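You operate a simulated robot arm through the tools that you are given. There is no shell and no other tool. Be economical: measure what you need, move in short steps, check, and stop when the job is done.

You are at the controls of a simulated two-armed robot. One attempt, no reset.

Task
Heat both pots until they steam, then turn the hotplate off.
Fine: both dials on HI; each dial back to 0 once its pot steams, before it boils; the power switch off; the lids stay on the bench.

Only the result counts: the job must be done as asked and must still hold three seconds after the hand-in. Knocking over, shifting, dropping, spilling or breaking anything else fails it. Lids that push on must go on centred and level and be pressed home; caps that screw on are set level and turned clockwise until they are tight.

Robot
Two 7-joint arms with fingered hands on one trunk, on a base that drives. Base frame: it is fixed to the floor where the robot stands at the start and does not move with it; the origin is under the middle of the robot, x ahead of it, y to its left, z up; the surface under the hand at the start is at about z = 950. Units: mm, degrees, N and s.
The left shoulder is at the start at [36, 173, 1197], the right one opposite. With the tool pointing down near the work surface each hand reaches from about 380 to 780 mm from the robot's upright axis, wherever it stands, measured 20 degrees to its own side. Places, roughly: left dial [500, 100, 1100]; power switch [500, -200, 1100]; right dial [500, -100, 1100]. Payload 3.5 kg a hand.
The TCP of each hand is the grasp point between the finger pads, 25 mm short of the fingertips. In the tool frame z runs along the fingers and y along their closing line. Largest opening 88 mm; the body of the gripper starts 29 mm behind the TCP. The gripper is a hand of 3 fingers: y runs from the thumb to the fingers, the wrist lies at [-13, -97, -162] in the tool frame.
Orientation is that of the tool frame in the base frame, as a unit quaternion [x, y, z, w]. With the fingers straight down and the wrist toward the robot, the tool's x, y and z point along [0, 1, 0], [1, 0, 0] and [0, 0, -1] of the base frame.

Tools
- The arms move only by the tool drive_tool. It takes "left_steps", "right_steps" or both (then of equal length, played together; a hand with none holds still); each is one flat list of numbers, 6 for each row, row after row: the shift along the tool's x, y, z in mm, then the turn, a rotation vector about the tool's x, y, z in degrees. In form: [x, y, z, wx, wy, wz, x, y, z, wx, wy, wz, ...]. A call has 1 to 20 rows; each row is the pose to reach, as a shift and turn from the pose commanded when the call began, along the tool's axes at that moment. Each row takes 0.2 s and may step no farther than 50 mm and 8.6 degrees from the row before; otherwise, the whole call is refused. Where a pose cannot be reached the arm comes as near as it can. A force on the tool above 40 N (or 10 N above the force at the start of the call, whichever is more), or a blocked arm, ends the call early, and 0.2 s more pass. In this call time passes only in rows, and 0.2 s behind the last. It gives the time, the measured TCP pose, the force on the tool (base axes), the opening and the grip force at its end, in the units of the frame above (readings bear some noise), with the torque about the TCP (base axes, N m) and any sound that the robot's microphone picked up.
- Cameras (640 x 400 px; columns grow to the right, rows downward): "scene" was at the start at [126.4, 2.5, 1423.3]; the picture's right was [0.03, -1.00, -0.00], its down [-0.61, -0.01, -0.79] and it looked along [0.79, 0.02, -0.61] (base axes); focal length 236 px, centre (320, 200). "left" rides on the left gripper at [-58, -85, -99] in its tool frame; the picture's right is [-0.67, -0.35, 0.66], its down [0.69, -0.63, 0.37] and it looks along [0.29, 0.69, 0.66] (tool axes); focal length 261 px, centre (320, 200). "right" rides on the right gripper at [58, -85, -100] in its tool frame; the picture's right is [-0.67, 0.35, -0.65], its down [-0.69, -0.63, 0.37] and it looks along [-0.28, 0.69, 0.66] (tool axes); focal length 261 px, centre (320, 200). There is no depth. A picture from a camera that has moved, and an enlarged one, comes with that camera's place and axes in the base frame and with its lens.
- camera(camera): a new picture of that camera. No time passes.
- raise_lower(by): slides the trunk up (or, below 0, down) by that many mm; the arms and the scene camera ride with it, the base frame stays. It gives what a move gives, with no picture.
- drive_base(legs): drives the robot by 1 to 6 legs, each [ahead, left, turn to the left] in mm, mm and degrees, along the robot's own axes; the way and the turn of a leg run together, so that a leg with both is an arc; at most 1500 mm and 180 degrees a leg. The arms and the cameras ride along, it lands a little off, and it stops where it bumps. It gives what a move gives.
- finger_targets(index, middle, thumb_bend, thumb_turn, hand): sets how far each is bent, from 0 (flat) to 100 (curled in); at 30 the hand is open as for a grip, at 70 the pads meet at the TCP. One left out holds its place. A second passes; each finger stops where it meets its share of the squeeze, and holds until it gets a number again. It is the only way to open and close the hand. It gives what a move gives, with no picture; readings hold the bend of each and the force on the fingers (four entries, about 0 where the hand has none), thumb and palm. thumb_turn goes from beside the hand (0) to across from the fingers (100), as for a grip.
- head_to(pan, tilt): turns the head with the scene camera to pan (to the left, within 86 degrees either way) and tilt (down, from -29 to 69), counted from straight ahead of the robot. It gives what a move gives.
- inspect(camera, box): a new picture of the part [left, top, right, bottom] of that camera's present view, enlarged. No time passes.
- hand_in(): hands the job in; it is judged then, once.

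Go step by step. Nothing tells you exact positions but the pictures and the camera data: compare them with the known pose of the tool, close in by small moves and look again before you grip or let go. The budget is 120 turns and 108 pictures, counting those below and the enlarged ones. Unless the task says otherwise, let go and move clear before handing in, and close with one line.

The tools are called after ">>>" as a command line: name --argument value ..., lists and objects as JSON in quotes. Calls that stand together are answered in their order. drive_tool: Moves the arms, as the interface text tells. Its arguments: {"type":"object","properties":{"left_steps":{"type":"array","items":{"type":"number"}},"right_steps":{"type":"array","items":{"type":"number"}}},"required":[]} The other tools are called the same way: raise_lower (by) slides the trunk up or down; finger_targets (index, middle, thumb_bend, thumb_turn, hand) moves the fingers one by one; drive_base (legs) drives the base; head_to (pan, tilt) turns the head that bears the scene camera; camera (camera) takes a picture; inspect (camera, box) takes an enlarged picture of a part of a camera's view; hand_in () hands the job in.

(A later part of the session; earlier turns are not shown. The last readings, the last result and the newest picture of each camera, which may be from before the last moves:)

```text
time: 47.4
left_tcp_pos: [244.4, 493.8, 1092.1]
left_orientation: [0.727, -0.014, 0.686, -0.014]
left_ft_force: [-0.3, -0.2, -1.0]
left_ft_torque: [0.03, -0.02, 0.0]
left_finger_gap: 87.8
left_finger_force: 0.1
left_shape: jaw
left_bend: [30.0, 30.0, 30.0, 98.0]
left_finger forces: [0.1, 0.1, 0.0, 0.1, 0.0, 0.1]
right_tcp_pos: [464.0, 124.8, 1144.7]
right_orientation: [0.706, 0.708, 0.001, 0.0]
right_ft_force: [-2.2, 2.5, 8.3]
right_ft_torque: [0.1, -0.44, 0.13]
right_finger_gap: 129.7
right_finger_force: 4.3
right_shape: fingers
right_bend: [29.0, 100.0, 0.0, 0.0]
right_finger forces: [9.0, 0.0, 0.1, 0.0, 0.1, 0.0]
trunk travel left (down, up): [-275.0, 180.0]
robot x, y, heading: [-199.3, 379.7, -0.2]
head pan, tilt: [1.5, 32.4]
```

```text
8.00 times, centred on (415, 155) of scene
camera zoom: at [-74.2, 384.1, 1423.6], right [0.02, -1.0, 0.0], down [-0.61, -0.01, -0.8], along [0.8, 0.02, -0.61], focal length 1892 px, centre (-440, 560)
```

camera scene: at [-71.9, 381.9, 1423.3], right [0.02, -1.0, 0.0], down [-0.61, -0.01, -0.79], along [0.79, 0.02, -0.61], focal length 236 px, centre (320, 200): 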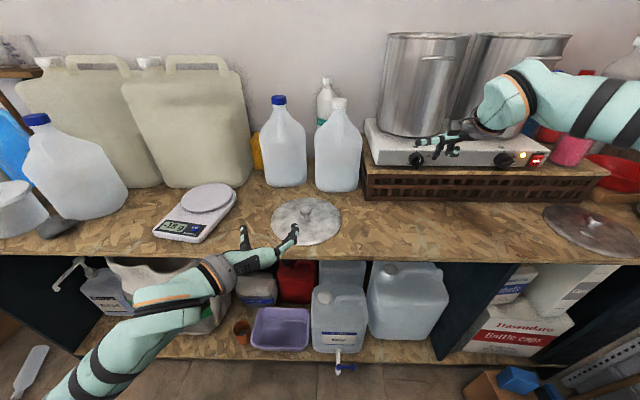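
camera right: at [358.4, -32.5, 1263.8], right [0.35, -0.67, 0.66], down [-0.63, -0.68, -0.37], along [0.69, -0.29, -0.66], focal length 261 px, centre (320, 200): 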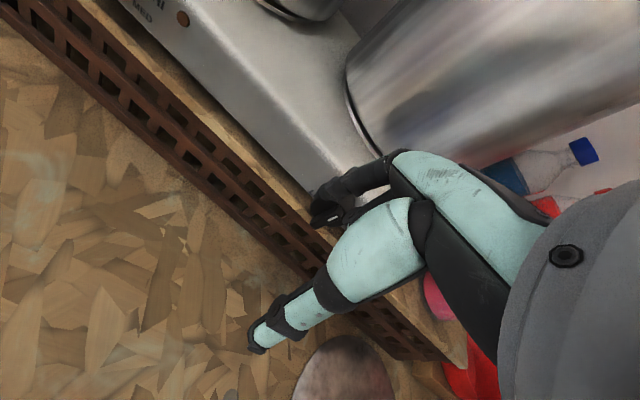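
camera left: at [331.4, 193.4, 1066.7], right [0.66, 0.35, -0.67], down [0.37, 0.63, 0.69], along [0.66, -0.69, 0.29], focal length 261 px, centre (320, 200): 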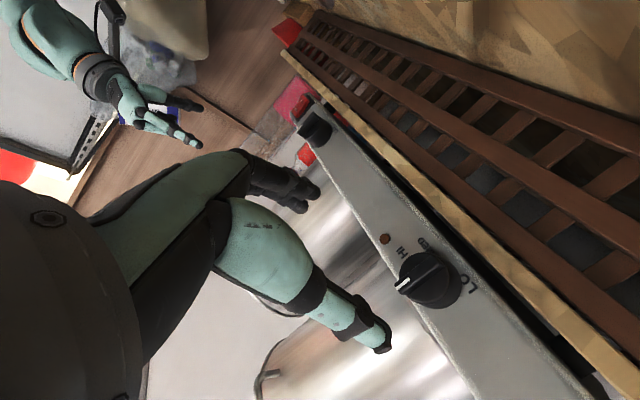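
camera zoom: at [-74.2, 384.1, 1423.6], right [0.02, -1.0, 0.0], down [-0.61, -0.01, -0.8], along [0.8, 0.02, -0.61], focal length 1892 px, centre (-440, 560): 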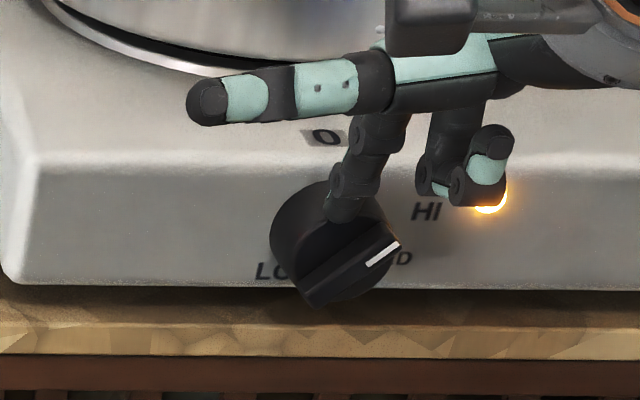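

The dial is at about 50°. I'll lift, move outboard on the pointer and press down to HI as before.

>>> drive_tool --right_steps '[0, 0, -8, 0, 0, 0, -9, 0, -9, 0, 0, 0, -16.5, 0, -7, 0, 0, 0, -16.5, 0, -2, 0, 0, 0, -17, 0, 1.5, 0, 0, 0, -17.5, 0, 4, 0, 0, 0]'

>>> inspect --camera "scene" --box '[380, 130, 450, 180]'

>>> inspect --camera "scene" --box '[360, 0, 600, 180]'

```text
time: 48.8
left_tcp_pos: [244.7, 492.9, 1092.6]
left_orientation: [0.728, -0.016, 0.686, -0.014]
left_ft_force: [0.7, 0.0, -0.1]
left_ft_torque: [0.0, -0.01, -0.03]
left_finger_gap: 88.1
left_finger_force: 0.0
left_shape: jaw
left_bend: [30.0, 30.0, 30.0, 98.0]
left_finger forces: [0.1, 0.0, 0.0, 0.1, 0.0, 0.1]
right_tcp_pos: [465.5, 105.8, 1138.7]
right_orientation: [0.707, 0.707, 0.001, 0.0]
right_ft_force: [-0.8, -2.9, 2.5]
right_ft_torque: [-0.03, -0.14, -0.17]
right_finger_gap: 131.9
right_finger_force: 2.4
right_shape: fingers
right_bend: [30.0, 100.0, 0.0, 0.0]
right_finger forces: [4.2, 0.0, 0.1, 0.0, 0.0, 0.0]
trunk travel left (down, up): [-275.0, 180.0]
robot x, y, heading: [-201.3, 377.0, -0.3]
head pan, tilt: [1.5, 32.4]
```

```text
8.00 times, centred on (415, 155) of scene
camera zoom: at [-72.6, 382.1, 1423.4], right [0.02, -1.0, 0.0], down [-0.61, -0.01, -0.79], along [0.79, 0.02, -0.61], focal length 1892 px, centre (-440, 560)
```

zoom: 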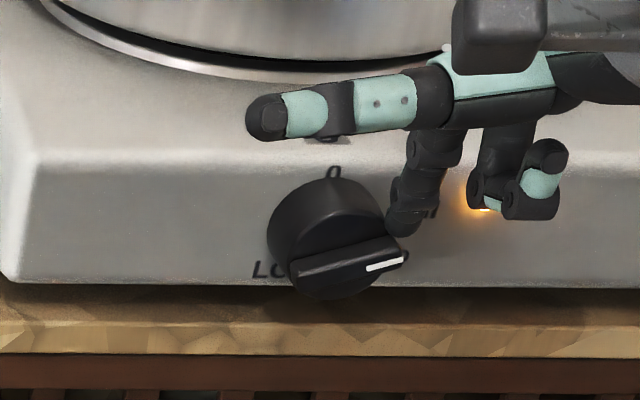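

```text
2.22 times, centred on (480, 90) of scene
camera zoom: at [-72.6, 382.1, 1423.4], right [0.02, -1.0, 0.0], down [-0.61, -0.01, -0.79], along [0.79, 0.02, -0.61], focal length 526 px, centre (-36, 444)
```

zoom: 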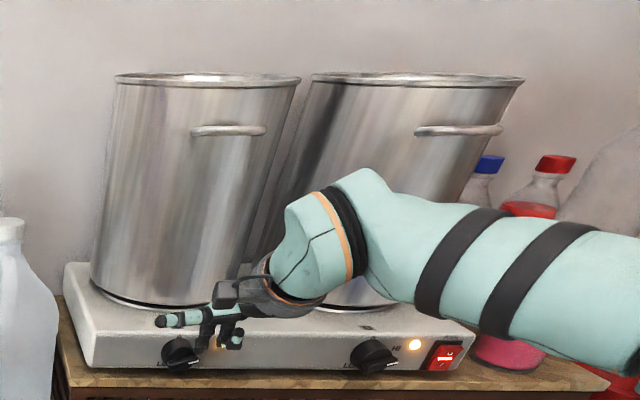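

At about 67°, so a touch more: 2.5 mm deeper.

>>> drive_tool --right_steps '[-1, 0, 1.3, 0, 0, 0, -2, 0, 2.7, 0, 0, 0]'

>>> inspect --camera "scene" --box '[380, 130, 450, 180]'

```text
time: 49.4
left_tcp_pos: [246.3, 492.1, 1092.0]
left_orientation: [0.727, -0.015, 0.686, -0.016]
left_ft_force: [-0.2, 0.2, -0.4]
left_ft_torque: [-0.01, -0.04, 0.02]
left_finger_gap: 88.1
left_finger_force: 0.2
left_shape: jaw
left_bend: [30.0, 30.0, 30.0, 98.0]
left_finger forces: [0.0, 0.0, 0.1, 0.0, 0.0, 0.2]
right_tcp_pos: [465.8, 104.2, 1137.1]
right_orientation: [0.706, 0.708, 0.001, 0.0]
right_ft_force: [-0.6, -3.1, 1.0]
right_ft_torque: [-0.05, -0.06, -0.19]
right_finger_gap: 131.4
right_finger_force: 1.3
right_shape: fingers
right_bend: [30.0, 100.0, 0.0, 0.0]
right_finger forces: [3.5, 0.0, 0.1, 0.0, 0.0, 0.0]
trunk travel left (down, up): [-275.0, 180.0]
robot x, y, heading: [-195.9, 379.6, -0.1]
head pan, tilt: [1.5, 32.4]
```

```text
8.00 times, centred on (415, 155) of scene
camera zoom: at [-72.1, 382.0, 1423.3], right [0.02, -1.0, 0.0], down [-0.61, -0.01, -0.79], along [0.79, 0.02, -0.61], focal length 1892 px, centre (-440, 560)
```

zoom: 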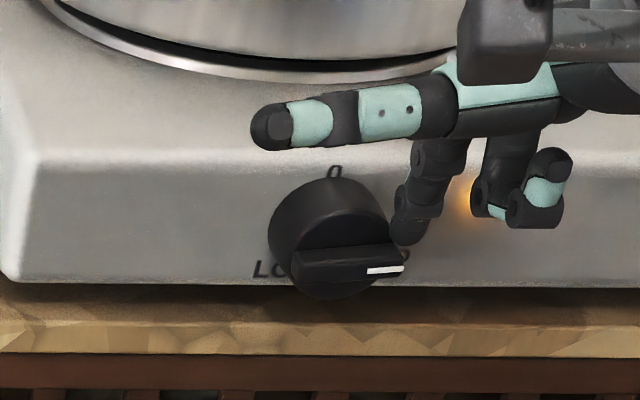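

Both dials are now on HI. I'll go back to the right dial, which started first, and wait there ready to turn it back.

>>> drive_tool --right_steps '[0, 0, -10, 0, 0, 0, 0, -25, -25, 0, 0, 0, 0, -60, -33, 0, 0, 0]'

>>> drive_base --legs '[[0, -241, 0]]'

>>> camera --camera "scene"

```text
time: 50.2
left_tcp_pos: [245.0, 492.5, 1092.7]
left_orientation: [0.727, -0.014, 0.686, -0.016]
left_ft_force: [-0.5, -0.2, 0.8]
left_ft_torque: [0.01, -0.01, -0.01]
left_finger_gap: 87.8
left_finger_force: 0.0
left_shape: jaw
left_bend: [30.0, 30.0, 30.0, 98.0]
left_finger forces: [0.0, 0.1, 0.0, 0.0, 0.1, 0.0]
right_tcp_pos: [404.3, 104.0, 1170.2]
right_orientation: [0.706, 0.708, 0.002, 0.0]
right_ft_force: [-0.6, 0.4, 0.7]
right_ft_torque: [0.01, -0.01, 0.02]
right_finger_gap: 129.8
right_finger_force: 0.0
right_shape: fingers
right_bend: [30.0, 100.0, 0.0, 0.0]
right_finger forces: [0.0, 0.0, 0.0, 0.0, 0.1, 0.0]
trunk travel left (down, up): [-275.0, 180.0]
robot x, y, heading: [-196.1, 383.7, -0.1]
head pan, tilt: [1.5, 32.4]
```

```text
time: 52.0
left_tcp_pos: [245.8, 253.2, 1091.0]
left_orientation: [0.728, -0.013, 0.685, -0.016]
left_ft_force: [0.5, 0.4, -0.9]
left_ft_torque: [0.01, 0.03, 0.01]
left_finger_gap: 88.1
left_finger_force: 0.2
left_shape: jaw
left_bend: [30.0, 30.0, 30.0, 98.0]
left_finger forces: [0.0, 0.0, 0.0, 0.1, 0.1, 0.0]
right_tcp_pos: [405.9, -135.6, 1169.0]
right_orientation: [0.706, 0.708, 0.0, -0.001]
right_ft_force: [-0.3, 0.4, -0.5]
right_ft_torque: [0.03, 0.0, -0.01]
right_finger_gap: 130.0
right_finger_force: 0.1
right_shape: fingers
right_bend: [30.0, 100.0, 0.0, 0.0]
right_finger forces: [0.0, 0.0, 0.0, 0.1, 0.1, 0.1]
trunk travel left (down, up): [-275.0, 180.0]
robot x, y, heading: [-195.3, 140.0, -0.1]
head pan, tilt: [1.5, 32.4]
```

```text
44 pictures are left
camera scene: at [-72.5, 142.5, 1423.3], right [0.03, -1.0, 0.0], down [-0.61, -0.01, -0.79], along [0.79, 0.02, -0.61], focal length 236 px, centre (320, 200)
```

scene: 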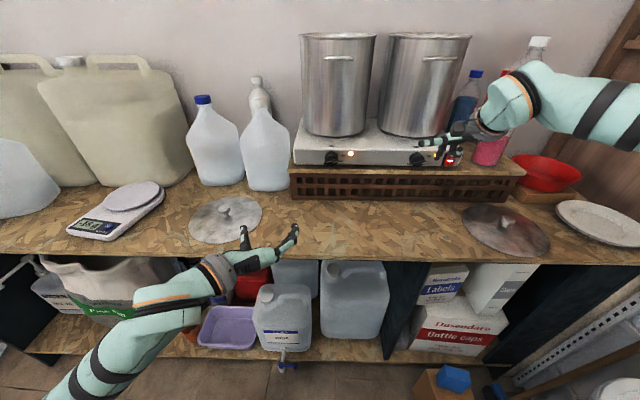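

No steam yet. For the return I'll extend the middle finger too, so it becomes the rightmost pusher, and place it left of the right dial with its tip low. A sweep to the right will then square the ridge to vertical.

>>> finger_targets --hand "right" --middle 30

>>> drive_tool --right_steps '[25, 10, 0, 0, 0, 0, 50, 20, 0, 0, 0, 0, 75, 30, 0, 0, 0, 0, 75, 50, 10, 0, 0, 0, 75, 59, 25, 0, 0, 0, 75, 59, 40, 0, 0, 0, 75, 59, 52, 0, 0, 0]'

>>> inspect --camera "scene" --box '[280, 0, 480, 180]'

```text
time: 53.0
left_tcp_pos: [245.6, 252.5, 1092.8]
left_orientation: [0.728, -0.014, 0.685, -0.015]
left_ft_force: [-0.4, -0.2, 0.4]
left_ft_torque: [0.02, 0.02, -0.03]
left_finger_gap: 87.8
left_finger_force: 0.0
left_shape: jaw
left_bend: [30.0, 30.0, 30.0, 98.0]
left_finger forces: [0.1, 0.0, 0.0, 0.0, 0.0, 0.0]
right_tcp_pos: [406.6, -135.7, 1169.3]
right_orientation: [0.706, 0.708, 0.001, -0.002]
right_ft_force: [0.4, -0.6, -0.1]
right_ft_torque: [0.0, 0.0, 0.01]
right_finger_gap: 130.3
right_finger_force: 0.1
right_shape: fingers
right_bend: [30.0, 30.0, 0.0, 0.0]
right_finger forces: [0.0, 0.0, 0.0, 0.0, 0.0, 0.0]
trunk travel left (down, up): [-275.0, 180.0]
robot x, y, heading: [-196.1, 138.0, 0.2]
head pan, tilt: [1.5, 32.4]
```

```text
time: 54.6
left_tcp_pos: [245.7, 252.5, 1091.6]
left_orientation: [0.728, -0.013, 0.685, -0.016]
left_ft_force: [-0.8, 0.4, -0.8]
left_ft_torque: [0.01, -0.01, -0.02]
left_finger_gap: 87.9
left_finger_force: 0.1
left_shape: jaw
left_bend: [30.0, 30.0, 30.0, 98.0]
left_finger forces: [0.0, 0.0, 0.1, 0.1, 0.0, 0.0]
right_tcp_pos: [465.9, -61.1, 1116.2]
right_orientation: [0.705, 0.709, 0.0, 0.0]
right_ft_force: [-0.2, -0.1, -0.5]
right_ft_torque: [-0.04, -0.01, -0.01]
right_finger_gap: 129.8
right_finger_force: 0.1
right_shape: fingers
right_bend: [30.0, 30.0, 0.0, 0.0]
right_finger forces: [0.0, 0.0, 0.0, 0.0, 0.1, 0.0]
trunk travel left (down, up): [-275.0, 180.0]
robot x, y, heading: [-195.9, 135.1, -0.0]
head pan, tilt: [1.5, 32.4]
```

```text
2.22 times, centred on (380, 90) of scene
camera zoom: at [-72.0, 141.5, 1423.2], right [0.03, -1.0, 0.0], down [-0.61, -0.01, -0.79], along [0.79, 0.02, -0.61], focal length 526 px, centre (187, 444)
```

zoom: 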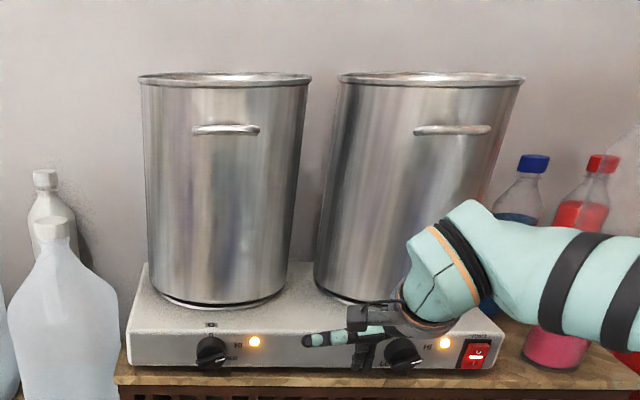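

No steam yet, and both heating lamps are on. I'll check the finger placement and wait 3 seconds.

>>> inspect --camera "scene" --box '[380, 130, 450, 180]'

>>> drive_tool --right_steps '[0, 0, 0, 0, 0, 0, 0, 0, 0, 0, 0, 0, 0, 0, 0, 0, 0, 0, 0, 0, 0, 0, 0, 0, 0, 0, 0, 0, 0, 0, 0, 0, 0, 0, 0, 0, 0, 0, 0, 0, 0, 0, 0, 0, 0, 0, 0, 0, 0, 0, 0, 0, 0, 0, 0, 0, 0, 0, 0, 0, 0, 0, 0, 0, 0, 0, 0, 0, 0, 0, 0, 0, 0, 0, 0, 0, 0, 0, 0, 0, 0, 0, 0, 0]'

>>> inspect --camera "scene" --box '[280, 0, 480, 100]'

```text
8.00 times, centred on (415, 155) of scene
camera zoom: at [-72.0, 141.5, 1423.2], right [0.03, -1.0, 0.0], down [-0.61, -0.01, -0.79], along [0.79, 0.02, -0.61], focal length 1892 px, centre (-440, 560)
```

zoom: 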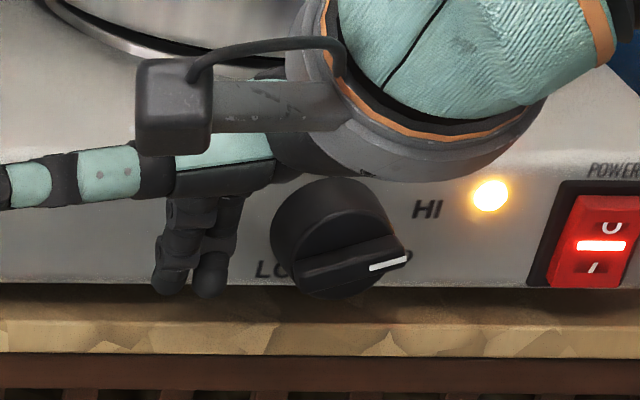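

```text
time: 57.6
left_tcp_pos: [245.0, 252.7, 1090.7]
left_orientation: [0.728, -0.014, 0.685, -0.014]
left_ft_force: [-0.3, 0.3, 0.1]
left_ft_torque: [-0.01, -0.04, -0.02]
left_finger_gap: 87.9
left_finger_force: 0.1
left_shape: jaw
left_bend: [30.0, 30.0, 30.0, 98.0]
left_finger forces: [0.0, 0.0, 0.0, 0.0, 0.1, 0.1]
right_tcp_pos: [466.4, -60.4, 1116.6]
right_orientation: [0.706, 0.708, 0.001, 0.0]
right_ft_force: [-0.7, -0.1, -0.6]
right_ft_torque: [0.02, -0.01, 0.0]
right_finger_gap: 130.0
right_finger_force: 0.1
right_shape: fingers
right_bend: [30.0, 30.0, 0.0, 0.0]
right_finger forces: [0.0, 0.0, 0.0, 0.0, 0.0, 0.1]
trunk travel left (down, up): [-275.0, 180.0]
robot x, y, heading: [-195.1, 138.8, -0.0]
head pan, tilt: [1.5, 32.4]
```

```text
3.20 times, centred on (380, 50) of scene
camera zoom: at [-72.4, 141.6, 1423.3], right [0.03, -1.0, 0.0], down [-0.61, -0.01, -0.79], along [0.79, 0.02, -0.61], focal length 757 px, centre (128, 680)
```

zoom: 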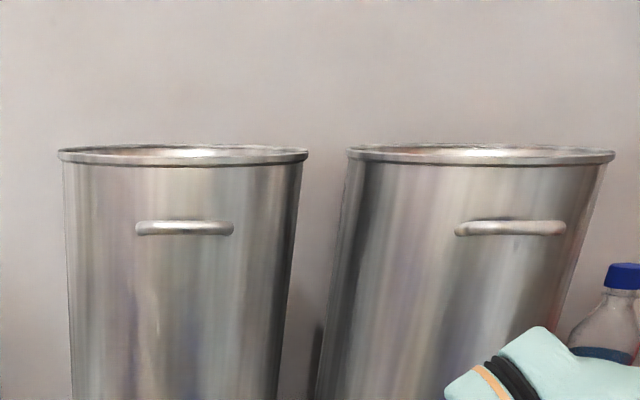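

Still no steam, and the pointer aims at the HI label. I'll keep waiting.

>>> drive_tool --right_steps '[0, 0, 0, 0, 0, 0, 0, 0, 0, 0, 0, 0, 0, 0, 0, 0, 0, 0, 0, 0, 0, 0, 0, 0, 0, 0, 0, 0, 0, 0, 0, 0, 0, 0, 0, 0, 0, 0, 0, 0, 0, 0, 0, 0, 0, 0, 0, 0, 0, 0, 0, 0, 0, 0, 0, 0, 0, 0, 0, 0, 0, 0, 0, 0, 0, 0, 0, 0, 0, 0, 0, 0, 0, 0, 0, 0, 0, 0, 0, 0, 0, 0, 0, 0, 0, 0, 0, 0, 0, 0, 0, 0, 0, 0, 0, 0, 0, 0, 0, 0, 0, 0, 0, 0, 0, 0, 0, 0]'

>>> inspect --camera "scene" --box '[280, 0, 480, 180]'

```text
time: 61.4
left_tcp_pos: [245.6, 252.3, 1091.8]
left_orientation: [0.727, -0.013, 0.686, -0.015]
left_ft_force: [-0.6, 0.7, 0.0]
left_ft_torque: [-0.01, 0.04, 0.03]
left_finger_gap: 87.9
left_finger_force: 0.0
left_shape: jaw
left_bend: [30.0, 30.0, 30.0, 98.0]
left_finger forces: [0.1, 0.0, 0.0, 0.0, 0.1, 0.0]
right_tcp_pos: [465.5, -60.0, 1117.2]
right_orientation: [0.706, 0.708, 0.001, -0.001]
right_ft_force: [-0.2, -0.1, 0.2]
right_ft_torque: [0.0, 0.02, -0.03]
right_finger_gap: 129.7
right_finger_force: 0.2
right_shape: fingers
right_bend: [30.0, 30.0, 0.0, 0.0]
right_finger forces: [0.0, 0.1, 0.1, 0.1, 0.0, 0.1]
trunk travel left (down, up): [-275.0, 180.0]
robot x, y, heading: [-201.1, 141.2, -0.1]
head pan, tilt: [1.5, 32.4]
```

```text
2.22 times, centred on (380, 90) of scene
camera zoom: at [-72.4, 141.6, 1423.3], right [0.03, -1.0, 0.0], down [-0.61, -0.01, -0.79], along [0.79, 0.02, -0.61], focal length 526 px, centre (187, 444)
```

zoom: 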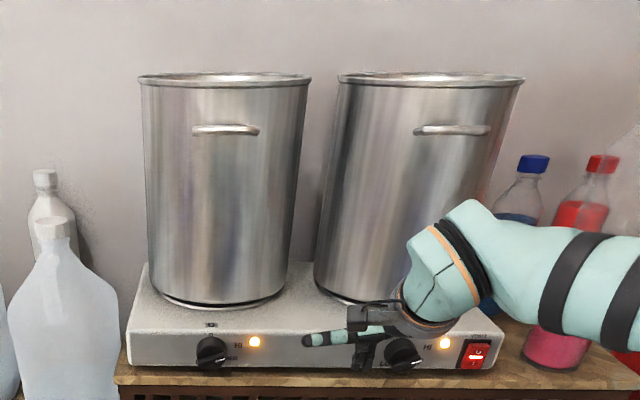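

No steam yet; still waiting.

>>> drive_tool --right_steps '[0, 0, 0, 0, 0, 0, 0, 0, 0, 0, 0, 0, 0, 0, 0, 0, 0, 0, 0, 0, 0, 0, 0, 0, 0, 0, 0, 0, 0, 0, 0, 0, 0, 0, 0, 0, 0, 0, 0, 0, 0, 0, 0, 0, 0, 0, 0, 0, 0, 0, 0, 0, 0, 0, 0, 0, 0, 0, 0, 0, 0, 0, 0, 0, 0, 0, 0, 0, 0, 0, 0, 0, 0, 0, 0, 0, 0, 0, 0, 0, 0, 0, 0, 0, 0, 0, 0, 0, 0, 0, 0, 0, 0, 0, 0, 0, 0, 0, 0, 0, 0, 0, 0, 0, 0, 0, 0, 0, 0, 0, 0, 0, 0, 0, 0, 0, 0, 0, 0, 0]'

>>> inspect --camera "scene" --box '[280, 0, 480, 180]'

```text
time: 65.6
left_tcp_pos: [244.5, 251.6, 1091.7]
left_orientation: [0.728, -0.013, 0.686, -0.015]
left_ft_force: [-0.6, 0.4, 0.4]
left_ft_torque: [0.0, 0.02, 0.01]
left_finger_gap: 87.9
left_finger_force: 0.1
left_shape: jaw
left_bend: [30.0, 30.0, 30.0, 98.0]
left_finger forces: [0.0, 0.0, 0.0, 0.1, 0.1, 0.0]
right_tcp_pos: [465.7, -60.1, 1118.2]
right_orientation: [0.706, 0.708, 0.001, 0.0]
right_ft_force: [-1.5, -0.3, 0.1]
right_ft_torque: [0.04, 0.01, -0.03]
right_finger_gap: 129.9
right_finger_force: 0.0
right_shape: fingers
right_bend: [30.0, 30.0, 0.0, 0.0]
right_finger forces: [0.1, 0.0, 0.0, 0.0, 0.0, 0.1]
trunk travel left (down, up): [-275.0, 180.0]
robot x, y, heading: [-200.3, 138.5, -0.2]
head pan, tilt: [1.5, 32.4]
```

```text
2.22 times, centred on (380, 90) of scene
camera zoom: at [-72.4, 141.6, 1423.3], right [0.03, -1.0, 0.0], down [-0.61, -0.01, -0.79], along [0.79, 0.02, -0.61], focal length 526 px, centre (187, 444)
```

zoom: 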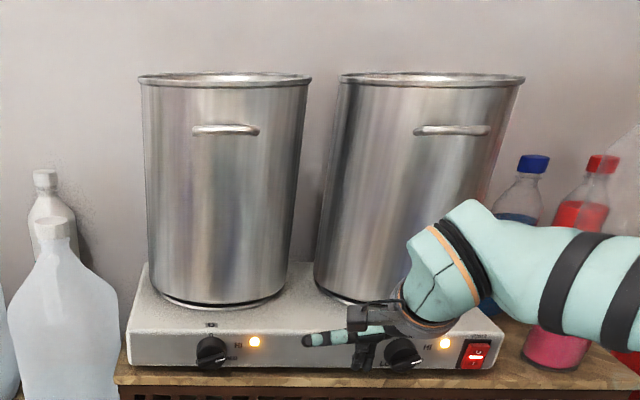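

Nothing obvious yet; waiting another 4 s.

>>> drive_tool --right_steps '[0, 0, 0, 0, 0, 0, 0, 0, 0, 0, 0, 0, 0, 0, 0, 0, 0, 0, 0, 0, 0, 0, 0, 0, 0, 0, 0, 0, 0, 0, 0, 0, 0, 0, 0, 0, 0, 0, 0, 0, 0, 0, 0, 0, 0, 0, 0, 0, 0, 0, 0, 0, 0, 0, 0, 0, 0, 0, 0, 0, 0, 0, 0, 0, 0, 0, 0, 0, 0, 0, 0, 0, 0, 0, 0, 0, 0, 0, 0, 0, 0, 0, 0, 0, 0, 0, 0, 0, 0, 0, 0, 0, 0, 0, 0, 0, 0, 0, 0, 0, 0, 0, 0, 0, 0, 0, 0, 0, 0, 0, 0, 0, 0, 0, 0, 0, 0, 0, 0, 0]'

>>> inspect --camera "scene" --box '[290, 0, 490, 70]'

```text
time: 69.8
left_tcp_pos: [245.5, 251.3, 1092.0]
left_orientation: [0.728, -0.013, 0.685, -0.016]
left_ft_force: [0.3, -0.7, 0.0]
left_ft_torque: [-0.03, 0.01, -0.03]
left_finger_gap: 88.1
left_finger_force: 0.0
left_shape: jaw
left_bend: [30.0, 30.0, 30.0, 98.0]
left_finger forces: [0.0, 0.0, 0.0, 0.1, 0.0, 0.0]
right_tcp_pos: [466.4, -61.0, 1117.9]
right_orientation: [0.706, 0.709, 0.001, -0.001]
right_ft_force: [-0.1, -0.1, 0.4]
right_ft_torque: [-0.02, 0.02, -0.01]
right_finger_gap: 129.9
right_finger_force: 0.1
right_shape: fingers
right_bend: [30.0, 30.0, 0.0, 0.0]
right_finger forces: [0.1, 0.0, 0.0, 0.0, 0.1, 0.0]
trunk travel left (down, up): [-275.0, 180.0]
robot x, y, heading: [-196.5, 141.2, -0.1]
head pan, tilt: [1.5, 32.4]
```

```text
3.20 times, centred on (390, 35) of scene
camera zoom: at [-72.4, 141.6, 1423.3], right [0.03, -1.0, 0.0], down [-0.61, -0.01, -0.79], along [0.79, 0.02, -0.61], focal length 757 px, centre (96, 728)
```

zoom: 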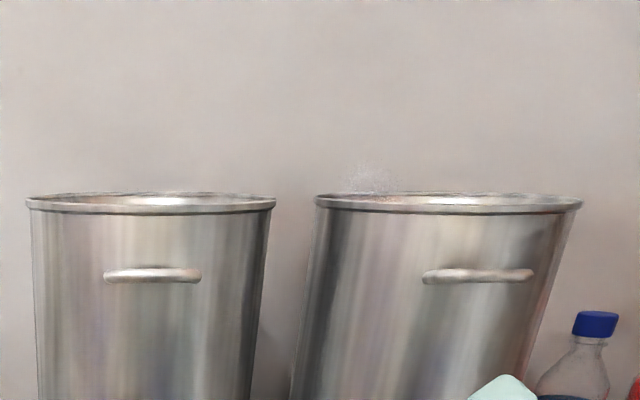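

A faint wisp shows over the right pot. I'll wait 1.6 s more to confirm before turning it back.

>>> drive_tool --right_steps '[0, 0, 0, 0, 0, 0, 0, 0, 0, 0, 0, 0, 0, 0, 0, 0, 0, 0, 0, 0, 0, 0, 0, 0, 0, 0, 0, 0, 0, 0, 0, 0, 0, 0, 0, 0, 0, 0, 0, 0, 0, 0, 0, 0, 0, 0, 0, 0]'

>>> inspect --camera "scene" --box '[290, 0, 490, 70]'

```text
time: 71.6
left_tcp_pos: [245.3, 251.3, 1090.9]
left_orientation: [0.727, -0.012, 0.686, -0.015]
left_ft_force: [0.8, -0.2, -1.0]
left_ft_torque: [0.03, -0.02, 0.02]
left_finger_gap: 88.1
left_finger_force: 0.0
left_shape: jaw
left_bend: [30.0, 30.0, 30.0, 98.0]
left_finger forces: [0.0, 0.1, 0.0, 0.1, 0.0, 0.0]
right_tcp_pos: [466.5, -60.0, 1118.6]
right_orientation: [0.706, 0.708, 0.0, 0.0]
right_ft_force: [-0.9, -0.4, -0.2]
right_ft_torque: [0.02, -0.01, -0.02]
right_finger_gap: 130.1
right_finger_force: 0.1
right_shape: fingers
right_bend: [30.0, 30.0, 0.0, 0.0]
right_finger forces: [0.0, 0.1, 0.0, 0.0, 0.0, 0.0]
trunk travel left (down, up): [-275.0, 180.0]
robot x, y, heading: [-196.4, 141.2, 0.1]
head pan, tilt: [1.5, 32.4]
```

```text
3.20 times, centred on (390, 35) of scene
camera zoom: at [-72.4, 141.6, 1423.3], right [0.03, -1.0, 0.0], down [-0.61, -0.01, -0.79], along [0.79, 0.02, -0.61], focal length 757 px, centre (96, 728)
```

zoom: 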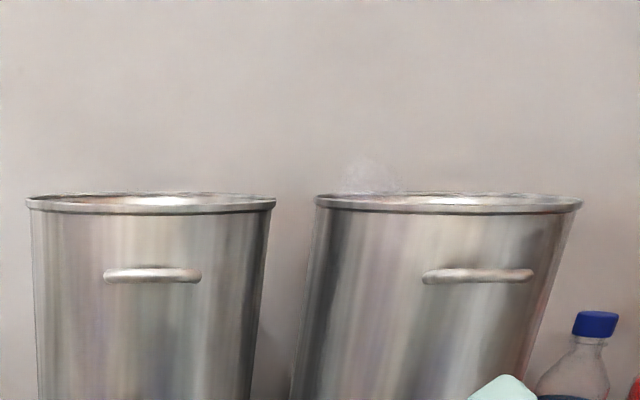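

Steam is clearly rising from the right pot. Now I'll turn its dial back by pressing the tail down from above and then sweeping right.

>>> drive_tool --right_steps '[0, 0, -31, 0, 0, 0, -20, 0, -31, 0, 0, 0, -18, 0, -20, 0, 0, 0, -16, 0, -11, 0, 0, 0, -15, 0, -3, 0, 0, 0, -16, 0, 4, 0, 0, 0, -19, 0, 9, 0, 0, 0, -21, 0, 10, 0, 0, 0]'

>>> inspect --camera "scene" --box '[380, 130, 450, 180]'

```text
time: 73.4
left_tcp_pos: [245.3, 252.5, 1090.9]
left_orientation: [0.728, -0.013, 0.686, -0.015]
left_ft_force: [-0.1, 0.1, -0.4]
left_ft_torque: [0.0, 0.01, 0.0]
left_finger_gap: 87.9
left_finger_force: 0.0
left_shape: jaw
left_bend: [30.0, 30.0, 30.0, 98.0]
left_finger forces: [0.1, 0.1, 0.0, 0.0, 0.0, 0.1]
right_tcp_pos: [465.3, -81.3, 1108.5]
right_orientation: [0.706, 0.708, 0.001, 0.0]
right_ft_force: [0.0, 0.4, 0.8]
right_ft_torque: [-0.02, -0.02, 0.02]
right_finger_gap: 130.1
right_finger_force: 0.1
right_shape: fingers
right_bend: [30.0, 30.0, 0.0, 0.0]
right_finger forces: [0.1, 0.5, 0.0, 0.0, 0.0, 0.0]
trunk travel left (down, up): [-275.0, 180.0]
robot x, y, heading: [-198.7, 140.4, -0.2]
head pan, tilt: [1.5, 32.4]
```

```text
8.00 times, centred on (415, 155) of scene
camera zoom: at [-72.5, 141.8, 1423.3], right [0.03, -1.0, 0.0], down [-0.61, -0.01, -0.79], along [0.79, 0.02, -0.61], focal length 1892 px, centre (-440, 560)
```

zoom: 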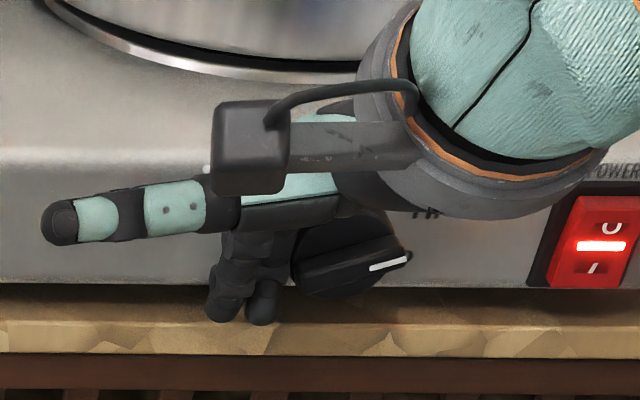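

The finger passed left of the tail and the dial hasn't moved. I'll repeat about 11 mm further right.

>>> drive_tool --right_steps '[3, 0, -30, 0, 0, 0, -12, 0, -41, 0, 0, 0, -12, 0, -31, 0, 0, 0, -11, 0, -22, 0, 0, 0, -10, 0, -14, 0, 0, 0, -9, 0, -7, 0, 0, 0, -9, 0, -2, 0, 0, 0, -10, 0, 0, 0, 0, 0]'

>>> inspect --camera "scene" --box '[380, 130, 450, 180]'

```text
time: 75.2
left_tcp_pos: [243.6, 253.9, 1092.2]
left_orientation: [0.727, -0.013, 0.687, -0.015]
left_ft_force: [-1.0, 0.4, -0.3]
left_ft_torque: [0.01, 0.03, 0.0]
left_finger_gap: 87.8
left_finger_force: 0.1
left_shape: jaw
left_bend: [30.0, 30.0, 30.0, 98.0]
left_finger forces: [0.1, 0.0, 0.1, 0.0, 0.0, 0.0]
right_tcp_pos: [462.9, -88.3, 1110.1]
right_orientation: [0.705, 0.709, 0.002, 0.001]
right_ft_force: [-2.0, 10.6, 8.5]
right_ft_torque: [-0.09, -0.48, 0.61]
right_finger_gap: 129.6
right_finger_force: 5.6
right_shape: fingers
right_bend: [30.0, 30.0, 0.0, 0.0]
right_finger forces: [0.0, 11.3, 0.0, 0.1, 0.1, 0.0]
trunk travel left (down, up): [-275.0, 180.0]
robot x, y, heading: [-200.6, 141.2, -0.1]
head pan, tilt: [1.5, 32.4]
```

```text
8.00 times, centred on (415, 155) of scene
camera zoom: at [-74.6, 145.2, 1423.5], right [0.03, -1.0, 0.0], down [-0.61, -0.02, -0.8], along [0.79, 0.02, -0.61], focal length 1892 px, centre (-440, 560)
```

zoom: 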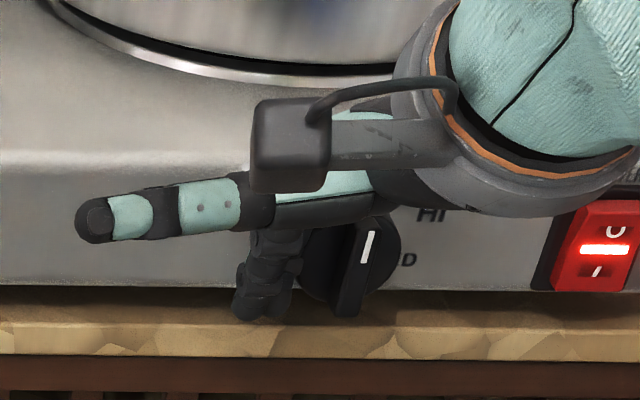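

The right pointer is back at vertical (0). I'll back off and check the lamp and the left pot.

>>> drive_tool --right_steps '[6, 0, 0, 0, 0, 0, 12, -30, -10, 0, 0, 0, 12, -60, -50, 0, 0, 0]'

>>> inspect --camera "scene" --box '[280, 0, 480, 180]'

```text
time: 76.0
left_tcp_pos: [244.3, 251.9, 1092.5]
left_orientation: [0.727, -0.013, 0.687, -0.014]
left_ft_force: [0.5, -0.3, 0.2]
left_ft_torque: [0.02, 0.01, -0.02]
left_finger_gap: 88.0
left_finger_force: 0.0
left_shape: jaw
left_bend: [30.0, 30.0, 30.0, 98.0]
left_finger forces: [0.0, 0.1, 0.1, 0.0, 0.0, 0.0]
right_tcp_pos: [403.1, -79.3, 1158.3]
right_orientation: [0.706, 0.708, 0.0, 0.0]
right_ft_force: [1.1, 0.0, -0.4]
right_ft_torque: [0.0, -0.01, 0.0]
right_finger_gap: 130.0
right_finger_force: 0.0
right_shape: fingers
right_bend: [30.0, 30.0, 0.0, 0.0]
right_finger forces: [0.0, 0.0, 0.1, 0.1, 0.0, 0.1]
trunk travel left (down, up): [-275.0, 180.0]
robot x, y, heading: [-194.7, 140.6, 0.1]
head pan, tilt: [1.5, 32.4]
```

```text
2.22 times, centred on (380, 90) of scene
camera zoom: at [-75.0, 142.3, 1423.6], right [0.03, -1.0, 0.0], down [-0.61, -0.01, -0.8], along [0.8, 0.02, -0.61], focal length 526 px, centre (187, 444)
```

zoom: 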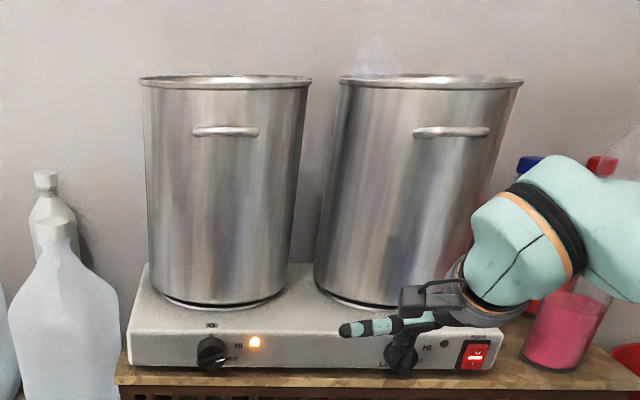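

The right lamp is off and its dial is at 0; the left pot isn't steaming yet. I'll move to the left dial and hover ready above its tail.

>>> drive_base --legs '[[0, 241, 0]]'

>>> drive_tool --right_steps '[0, 31, 0, 0, 0, 0, 0, 62, 3, 0, 0, 0, -12, 62, 4, 0, 0, 0]'

>>> inspect --camera "scene" --box '[380, 0, 620, 180]'

>>> inspect --camera "scene" --box '[380, 130, 450, 180]'

```text
time: 77.8
left_tcp_pos: [246.5, 490.9, 1091.3]
left_orientation: [0.727, -0.015, 0.686, -0.015]
left_ft_force: [0.4, 0.2, -0.7]
left_ft_torque: [-0.01, 0.0, -0.01]
left_finger_gap: 88.0
left_finger_force: 0.1
left_shape: jaw
left_bend: [30.0, 30.0, 30.0, 98.0]
left_finger forces: [0.1, 0.0, 0.0, 0.0, 0.0, 0.1]
right_tcp_pos: [406.1, 159.6, 1157.3]
right_orientation: [0.707, 0.707, 0.001, -0.001]
right_ft_force: [-0.3, 0.7, -0.9]
right_ft_torque: [-0.01, 0.0, 0.0]
right_finger_gap: 130.1
right_finger_force: 0.0
right_shape: fingers
right_bend: [30.0, 30.0, 0.0, 0.0]
right_finger forces: [0.0, 0.0, 0.0, 0.0, 0.0, 0.1]
trunk travel left (down, up): [-275.0, 180.0]
robot x, y, heading: [-198.1, 378.8, -0.0]
head pan, tilt: [1.5, 32.4]
```

```text
time: 78.6
left_tcp_pos: [245.3, 491.8, 1091.9]
left_orientation: [0.728, -0.014, 0.685, -0.014]
left_ft_force: [-0.3, -0.5, 0.6]
left_ft_torque: [0.02, 0.0, -0.01]
left_finger_gap: 87.9
left_finger_force: 0.1
left_shape: jaw
left_bend: [30.0, 30.0, 30.0, 98.0]
left_finger forces: [0.0, 0.1, 0.0, 0.0, 0.0, 0.0]
right_tcp_pos: [467.6, 147.1, 1153.2]
right_orientation: [0.707, 0.707, 0.001, 0.0]
right_ft_force: [-0.2, -0.3, -0.2]
right_ft_torque: [0.01, -0.03, 0.02]
right_finger_gap: 129.9
right_finger_force: 0.0
right_shape: fingers
right_bend: [30.0, 30.0, 0.0, 0.0]
right_finger forces: [0.1, 0.1, 0.0, 0.0, 0.0, 0.0]
trunk travel left (down, up): [-275.0, 180.0]
robot x, y, heading: [-197.2, 376.4, -0.4]
head pan, tilt: [1.5, 32.4]
```

```text
2.22 times, centred on (500, 90) of scene
camera zoom: at [-73.0, 381.6, 1423.4], right [0.02, -1.0, 0.0], down [-0.61, -0.01, -0.79], along [0.79, 0.02, -0.61], focal length 526 px, centre (-80, 444)
```

zoom: 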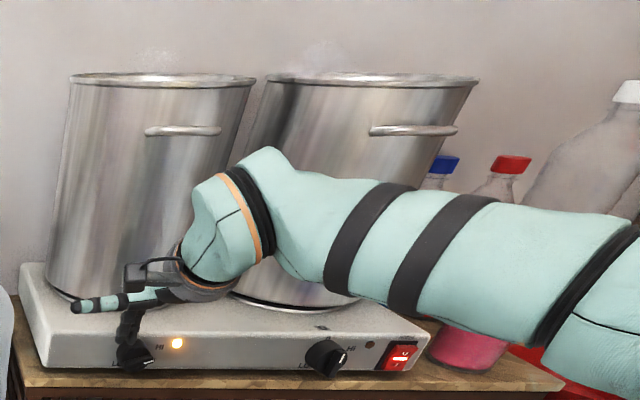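

```text
8.00 times, centred on (415, 155) of scene
camera zoom: at [-73.0, 381.6, 1423.4], right [0.02, -1.0, 0.0], down [-0.61, -0.01, -0.79], along [0.79, 0.02, -0.61], focal length 1892 px, centre (-440, 560)
```

zoom: 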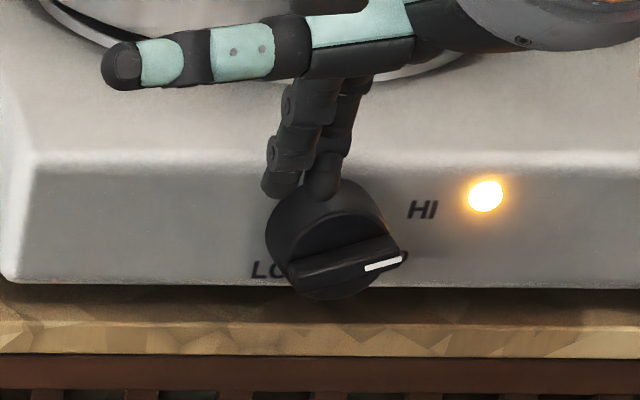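

A hint of vapour may be showing over the left pot. I'll wait 2 s and zoom in on the rims.

>>> drive_tool --right_steps '[0, 0, 0, 0, 0, 0, 0, 0, 0, 0, 0, 0, 0, 0, 0, 0, 0, 0, 0, 0, 0, 0, 0, 0, 0, 0, 0, 0, 0, 0, 0, 0, 0, 0, 0, 0, 0, 0, 0, 0, 0, 0, 0, 0, 0, 0, 0, 0]'

>>> inspect --camera "scene" --box '[380, 0, 580, 70]'

```text
time: 80.4
left_tcp_pos: [246.1, 491.0, 1091.8]
left_orientation: [0.727, -0.014, 0.686, -0.014]
left_ft_force: [0.1, 0.3, 0.1]
left_ft_torque: [-0.01, -0.02, -0.02]
left_finger_gap: 88.1
left_finger_force: 0.1
left_shape: jaw
left_bend: [30.0, 30.0, 30.0, 98.0]
left_finger forces: [0.0, 0.0, 0.1, 0.0, 0.0, 0.1]
right_tcp_pos: [467.5, 147.7, 1153.2]
right_orientation: [0.706, 0.708, 0.0, 0.0]
right_ft_force: [0.2, -0.9, -0.4]
right_ft_torque: [0.0, -0.02, 0.01]
right_finger_gap: 130.0
right_finger_force: 0.1
right_shape: fingers
right_bend: [30.0, 30.0, 0.0, 0.0]
right_finger forces: [0.0, 0.1, 0.1, 0.1, 0.0, 0.0]
trunk travel left (down, up): [-275.0, 180.0]
robot x, y, heading: [-198.6, 377.3, -0.3]
head pan, tilt: [1.5, 32.4]
```

```text
3.20 times, centred on (480, 35) of scene
camera zoom: at [-71.9, 382.3, 1423.3], right [0.02, -1.0, 0.0], down [-0.61, -0.01, -0.79], along [0.79, 0.02, -0.61], focal length 757 px, centre (-192, 728)
```

zoom: 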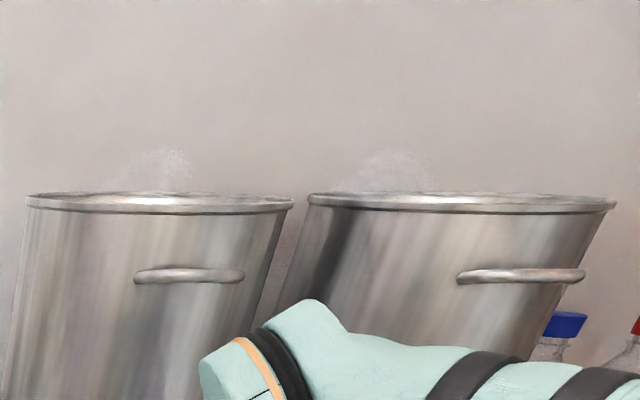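

Both pots are steaming. Turning the left dial back now.

>>> drive_tool --right_steps '[-1, -2, 4, 0, 0, 0, -1, -2, 14, 0, 0, 0, 0, -2, 23, 0, 0, 0, 1, -2, 31, 0, 0, 0, 2, -2, 38, 0, 0, 0, 2, -2, 43, 0, 0, 0, 1, -2, 45, 0, 0, 0, 0, -2, 45, 0, 0, 0]'

>>> inspect --camera "scene" --box '[380, 130, 450, 180]'

```text
time: 82.2
left_tcp_pos: [245.5, 494.9, 1092.0]
left_orientation: [0.727, -0.013, 0.687, -0.014]
left_ft_force: [-0.2, 0.3, 0.0]
left_ft_torque: [0.02, 0.01, -0.01]
left_finger_gap: 87.9
left_finger_force: 0.0
left_shape: jaw
left_bend: [30.0, 30.0, 30.0, 98.0]
left_finger forces: [0.1, 0.0, 0.0, 0.1, 0.1, 0.0]
right_tcp_pos: [464.4, 151.9, 1111.4]
right_orientation: [0.706, 0.708, 0.001, 0.001]
right_ft_force: [-1.5, 12.2, 7.4]
right_ft_torque: [-0.04, -0.44, 0.64]
right_finger_gap: 129.5
right_finger_force: 6.1
right_shape: fingers
right_bend: [30.0, 30.0, 0.0, 0.0]
right_finger forces: [0.1, 11.6, 0.2, 0.0, 0.0, 0.0]
trunk travel left (down, up): [-275.0, 180.0]
robot x, y, heading: [-198.8, 383.0, -0.2]
head pan, tilt: [1.5, 32.4]
```

```text
8.00 times, centred on (415, 155) of scene
camera zoom: at [-73.8, 385.9, 1423.5], right [0.02, -1.0, 0.0], down [-0.61, -0.01, -0.8], along [0.79, 0.02, -0.61], focal length 1892 px, centre (-440, 560)
```

zoom: 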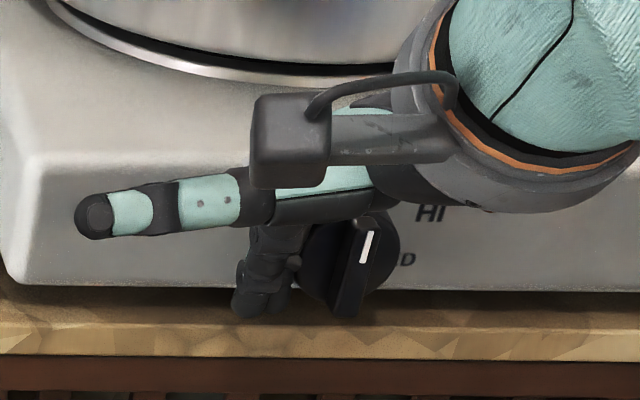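

The left pointer is vertical (0). I'll retreat, curl the middle finger, check the lamps, and drive over to the power switch.

>>> drive_tool --right_steps '[6, 0, 0, 0, 0, 0, 12, -30, -10, 0, 0, 0, 12, -62, -50, 0, 0, 0]'

>>> inspect --camera "scene" --box '[380, 60, 580, 190]'

>>> finger_targets --hand "right" --middle 100

>>> drive_base --legs '[[0, -378, 0]]'

>>> camera --camera "scene"

```text
refused: row 3 steps farther than a row can; nothing moved
```

```text
3.08 times, centred on (480, 125) of scene
camera zoom: at [-73.8, 385.9, 1423.5], right [0.02, -1.0, 0.0], down [-0.61, -0.01, -0.8], along [0.79, 0.02, -0.61], focal length 728 px, centre (-172, 431)
```

zoom: 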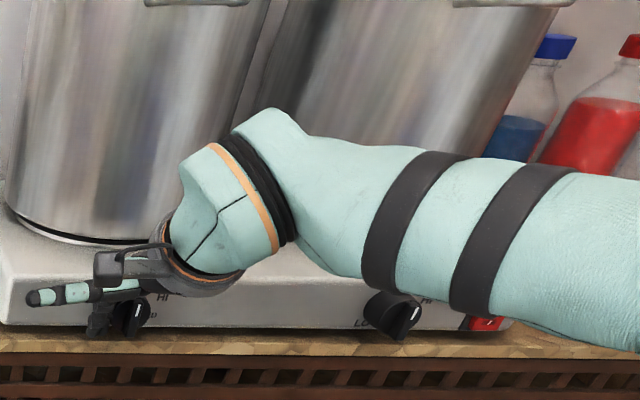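

```text
time: 83.2
left_tcp_pos: [247.0, 491.4, 1091.4]
left_orientation: [0.728, -0.015, 0.685, -0.015]
left_ft_force: [0.7, 0.1, -1.0]
left_ft_torque: [-0.02, 0.01, -0.01]
left_finger_gap: 87.9
left_finger_force: 0.1
left_shape: jaw
left_bend: [30.0, 30.0, 30.0, 98.0]
left_finger forces: [0.0, 0.1, 0.1, 0.0, 0.0, 0.1]
right_tcp_pos: [465.2, 148.2, 1108.6]
right_orientation: [0.707, 0.707, 0.001, -0.001]
right_ft_force: [-0.3, 0.1, 0.0]
right_ft_torque: [0.0, -0.03, -0.01]
right_finger_gap: 130.4
right_finger_force: 0.1
right_shape: fingers
right_bend: [30.0, 100.0, 0.0, 0.0]
right_finger forces: [0.1, 0.0, 0.0, 0.0, 0.0, 0.1]
trunk travel left (down, up): [-275.0, 180.0]
robot x, y, heading: [-195.4, 376.7, -0.3]
head pan, tilt: [1.5, 32.4]
```

```text
time: 84.3
left_tcp_pos: [243.8, 444.9, 1092.2]
left_orientation: [0.727, -0.012, 0.687, -0.016]
left_ft_force: [0.0, -0.5, -0.3]
left_ft_torque: [-0.01, 0.0, 0.02]
left_finger_gap: 87.9
left_finger_force: 0.1
left_shape: jaw
left_bend: [30.0, 30.0, 30.0, 98.0]
left_finger forces: [0.1, 0.1, 0.1, 0.1, 0.0, 0.0]
right_tcp_pos: [462.0, 115.9, 1109.3]
right_orientation: [0.695, 0.719, 0.003, -0.003]
right_ft_force: [-6.0, 27.6, 0.7]
right_ft_torque: [0.13, -0.02, 1.3]
right_finger_gap: 121.6
right_finger_force: 16.6
right_shape: fingers
right_bend: [29.0, 100.0, 0.0, 0.0]
right_finger forces: [33.7, 0.0, 0.0, 0.0, 0.0, 0.0]
trunk travel left (down, up): [-275.0, 180.0]
robot x, y, heading: [-194.7, 325.1, 0.1]
head pan, tilt: [1.5, 32.4]
stopped in leg 1: the force on the tool passed its limit at 49 N (the readings are from after the stop); the commanded pose is now the measured one
```

```text
28 pictures are left
camera scene: at [-74.2, 333.4, 1423.5], right [0.03, -1.0, 0.0], down [-0.61, -0.02, -0.8], along [0.79, 0.02, -0.61], focal length 236 px, centre (320, 200)
```

scene: 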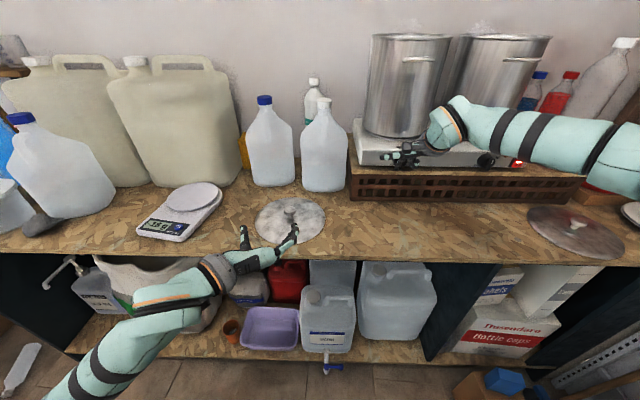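

My retreat was refused for one over-long step, and the base then pushed the finger against the left dial. I'll check the damage before moving.

>>> inspect --camera "scene" --box '[350, 130, 450, 190]'

>>> inspect --camera "scene" --box '[340, 20, 600, 210]'

```text
6.40 times, centred on (400, 160) of scene
camera zoom: at [-74.2, 333.4, 1423.5], right [0.03, -1.0, 0.0], down [-0.61, -0.02, -0.8], along [0.79, 0.02, -0.61], focal length 1514 px, centre (-192, 456)
```

zoom: 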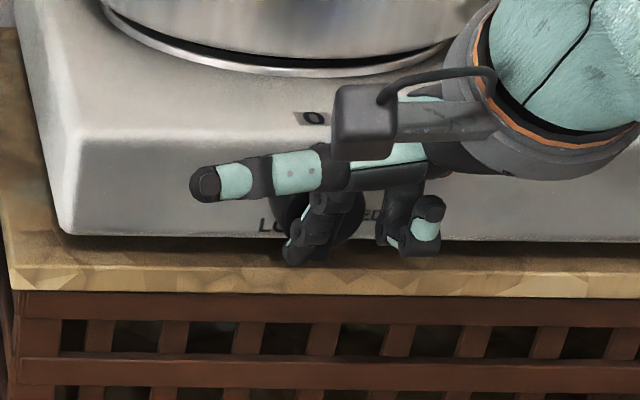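

```text
2.11 times, centred on (470, 115) of scene
camera zoom: at [-74.2, 333.4, 1423.5], right [0.03, -1.0, 0.0], down [-0.61, -0.02, -0.8], along [0.79, 0.02, -0.61], focal length 498 px, centre (4, 379)
```

zoom: 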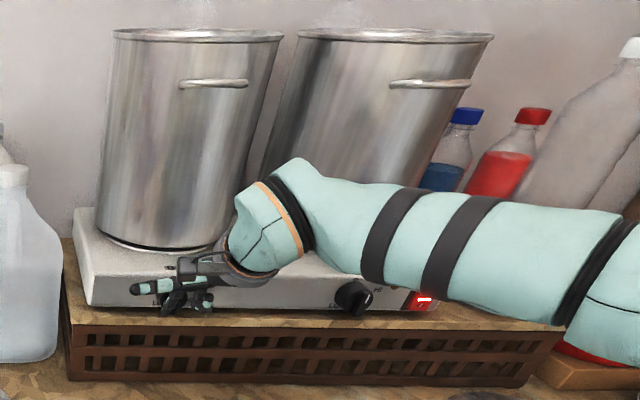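

The hotplate corner is where it was. I'll ease the finger off leftward, then back and up.

>>> drive_tool --right_steps '[5, 0, 0, 0, 0, 0, 14, 0, 0, 0, 0, 0, 18, -25, -8, 0, 0, 0, 18, -50, -25, 0, 0, 0, 18, -62, -50, 0, 0, 0]'

>>> inspect --camera "scene" --box '[350, 120, 450, 180]'

>>> inspect --camera "scene" --box '[340, 0, 600, 190]'

```text
time: 85.5
left_tcp_pos: [246.0, 441.9, 1090.9]
left_orientation: [0.728, -0.013, 0.686, -0.016]
left_ft_force: [-0.2, -0.7, -0.4]
left_ft_torque: [0.02, -0.02, -0.02]
left_finger_gap: 87.7
left_finger_force: 0.0
left_shape: jaw
left_bend: [30.0, 30.0, 30.0, 98.0]
left_finger forces: [0.0, 0.0, 0.0, 0.0, 0.0, 0.1]
right_tcp_pos: [402.4, 123.2, 1159.1]
right_orientation: [0.699, 0.716, 0.002, -0.003]
right_ft_force: [0.9, -0.6, -0.5]
right_ft_torque: [0.02, 0.03, 0.03]
right_finger_gap: 130.0
right_finger_force: 0.0
right_shape: fingers
right_bend: [30.0, 100.0, 0.0, 0.0]
right_finger forces: [0.0, 0.1, 0.0, 0.0, 0.1, 0.0]
trunk travel left (down, up): [-275.0, 180.0]
robot x, y, heading: [-199.3, 328.6, -0.2]
head pan, tilt: [1.5, 32.4]
```

```text
6.40 times, centred on (400, 150) of scene
camera zoom: at [-71.9, 330.6, 1423.3], right [0.03, -1.0, 0.0], down [-0.61, -0.01, -0.79], along [0.79, 0.02, -0.61], focal length 1514 px, centre (-192, 520)
```

zoom: 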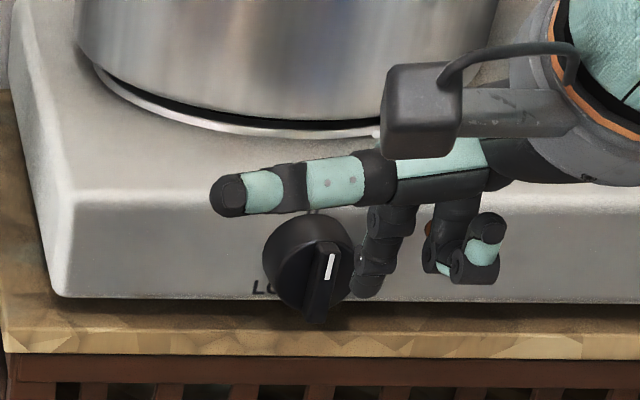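

```text
2.11 times, centred on (470, 95) of scene
camera zoom: at [-71.9, 330.6, 1423.3], right [0.03, -1.0, 0.0], down [-0.61, -0.01, -0.79], along [0.79, 0.02, -0.61], focal length 498 px, centre (4, 421)
```

zoom: 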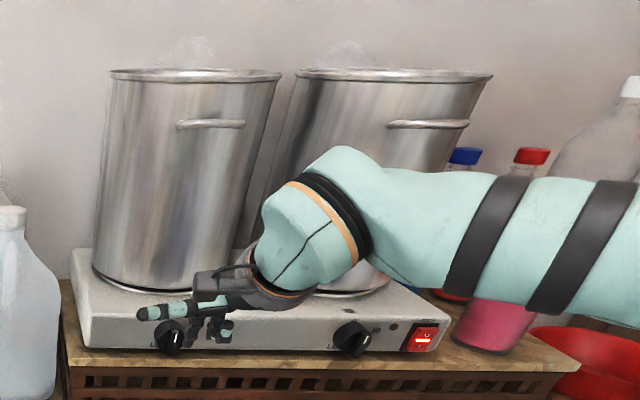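

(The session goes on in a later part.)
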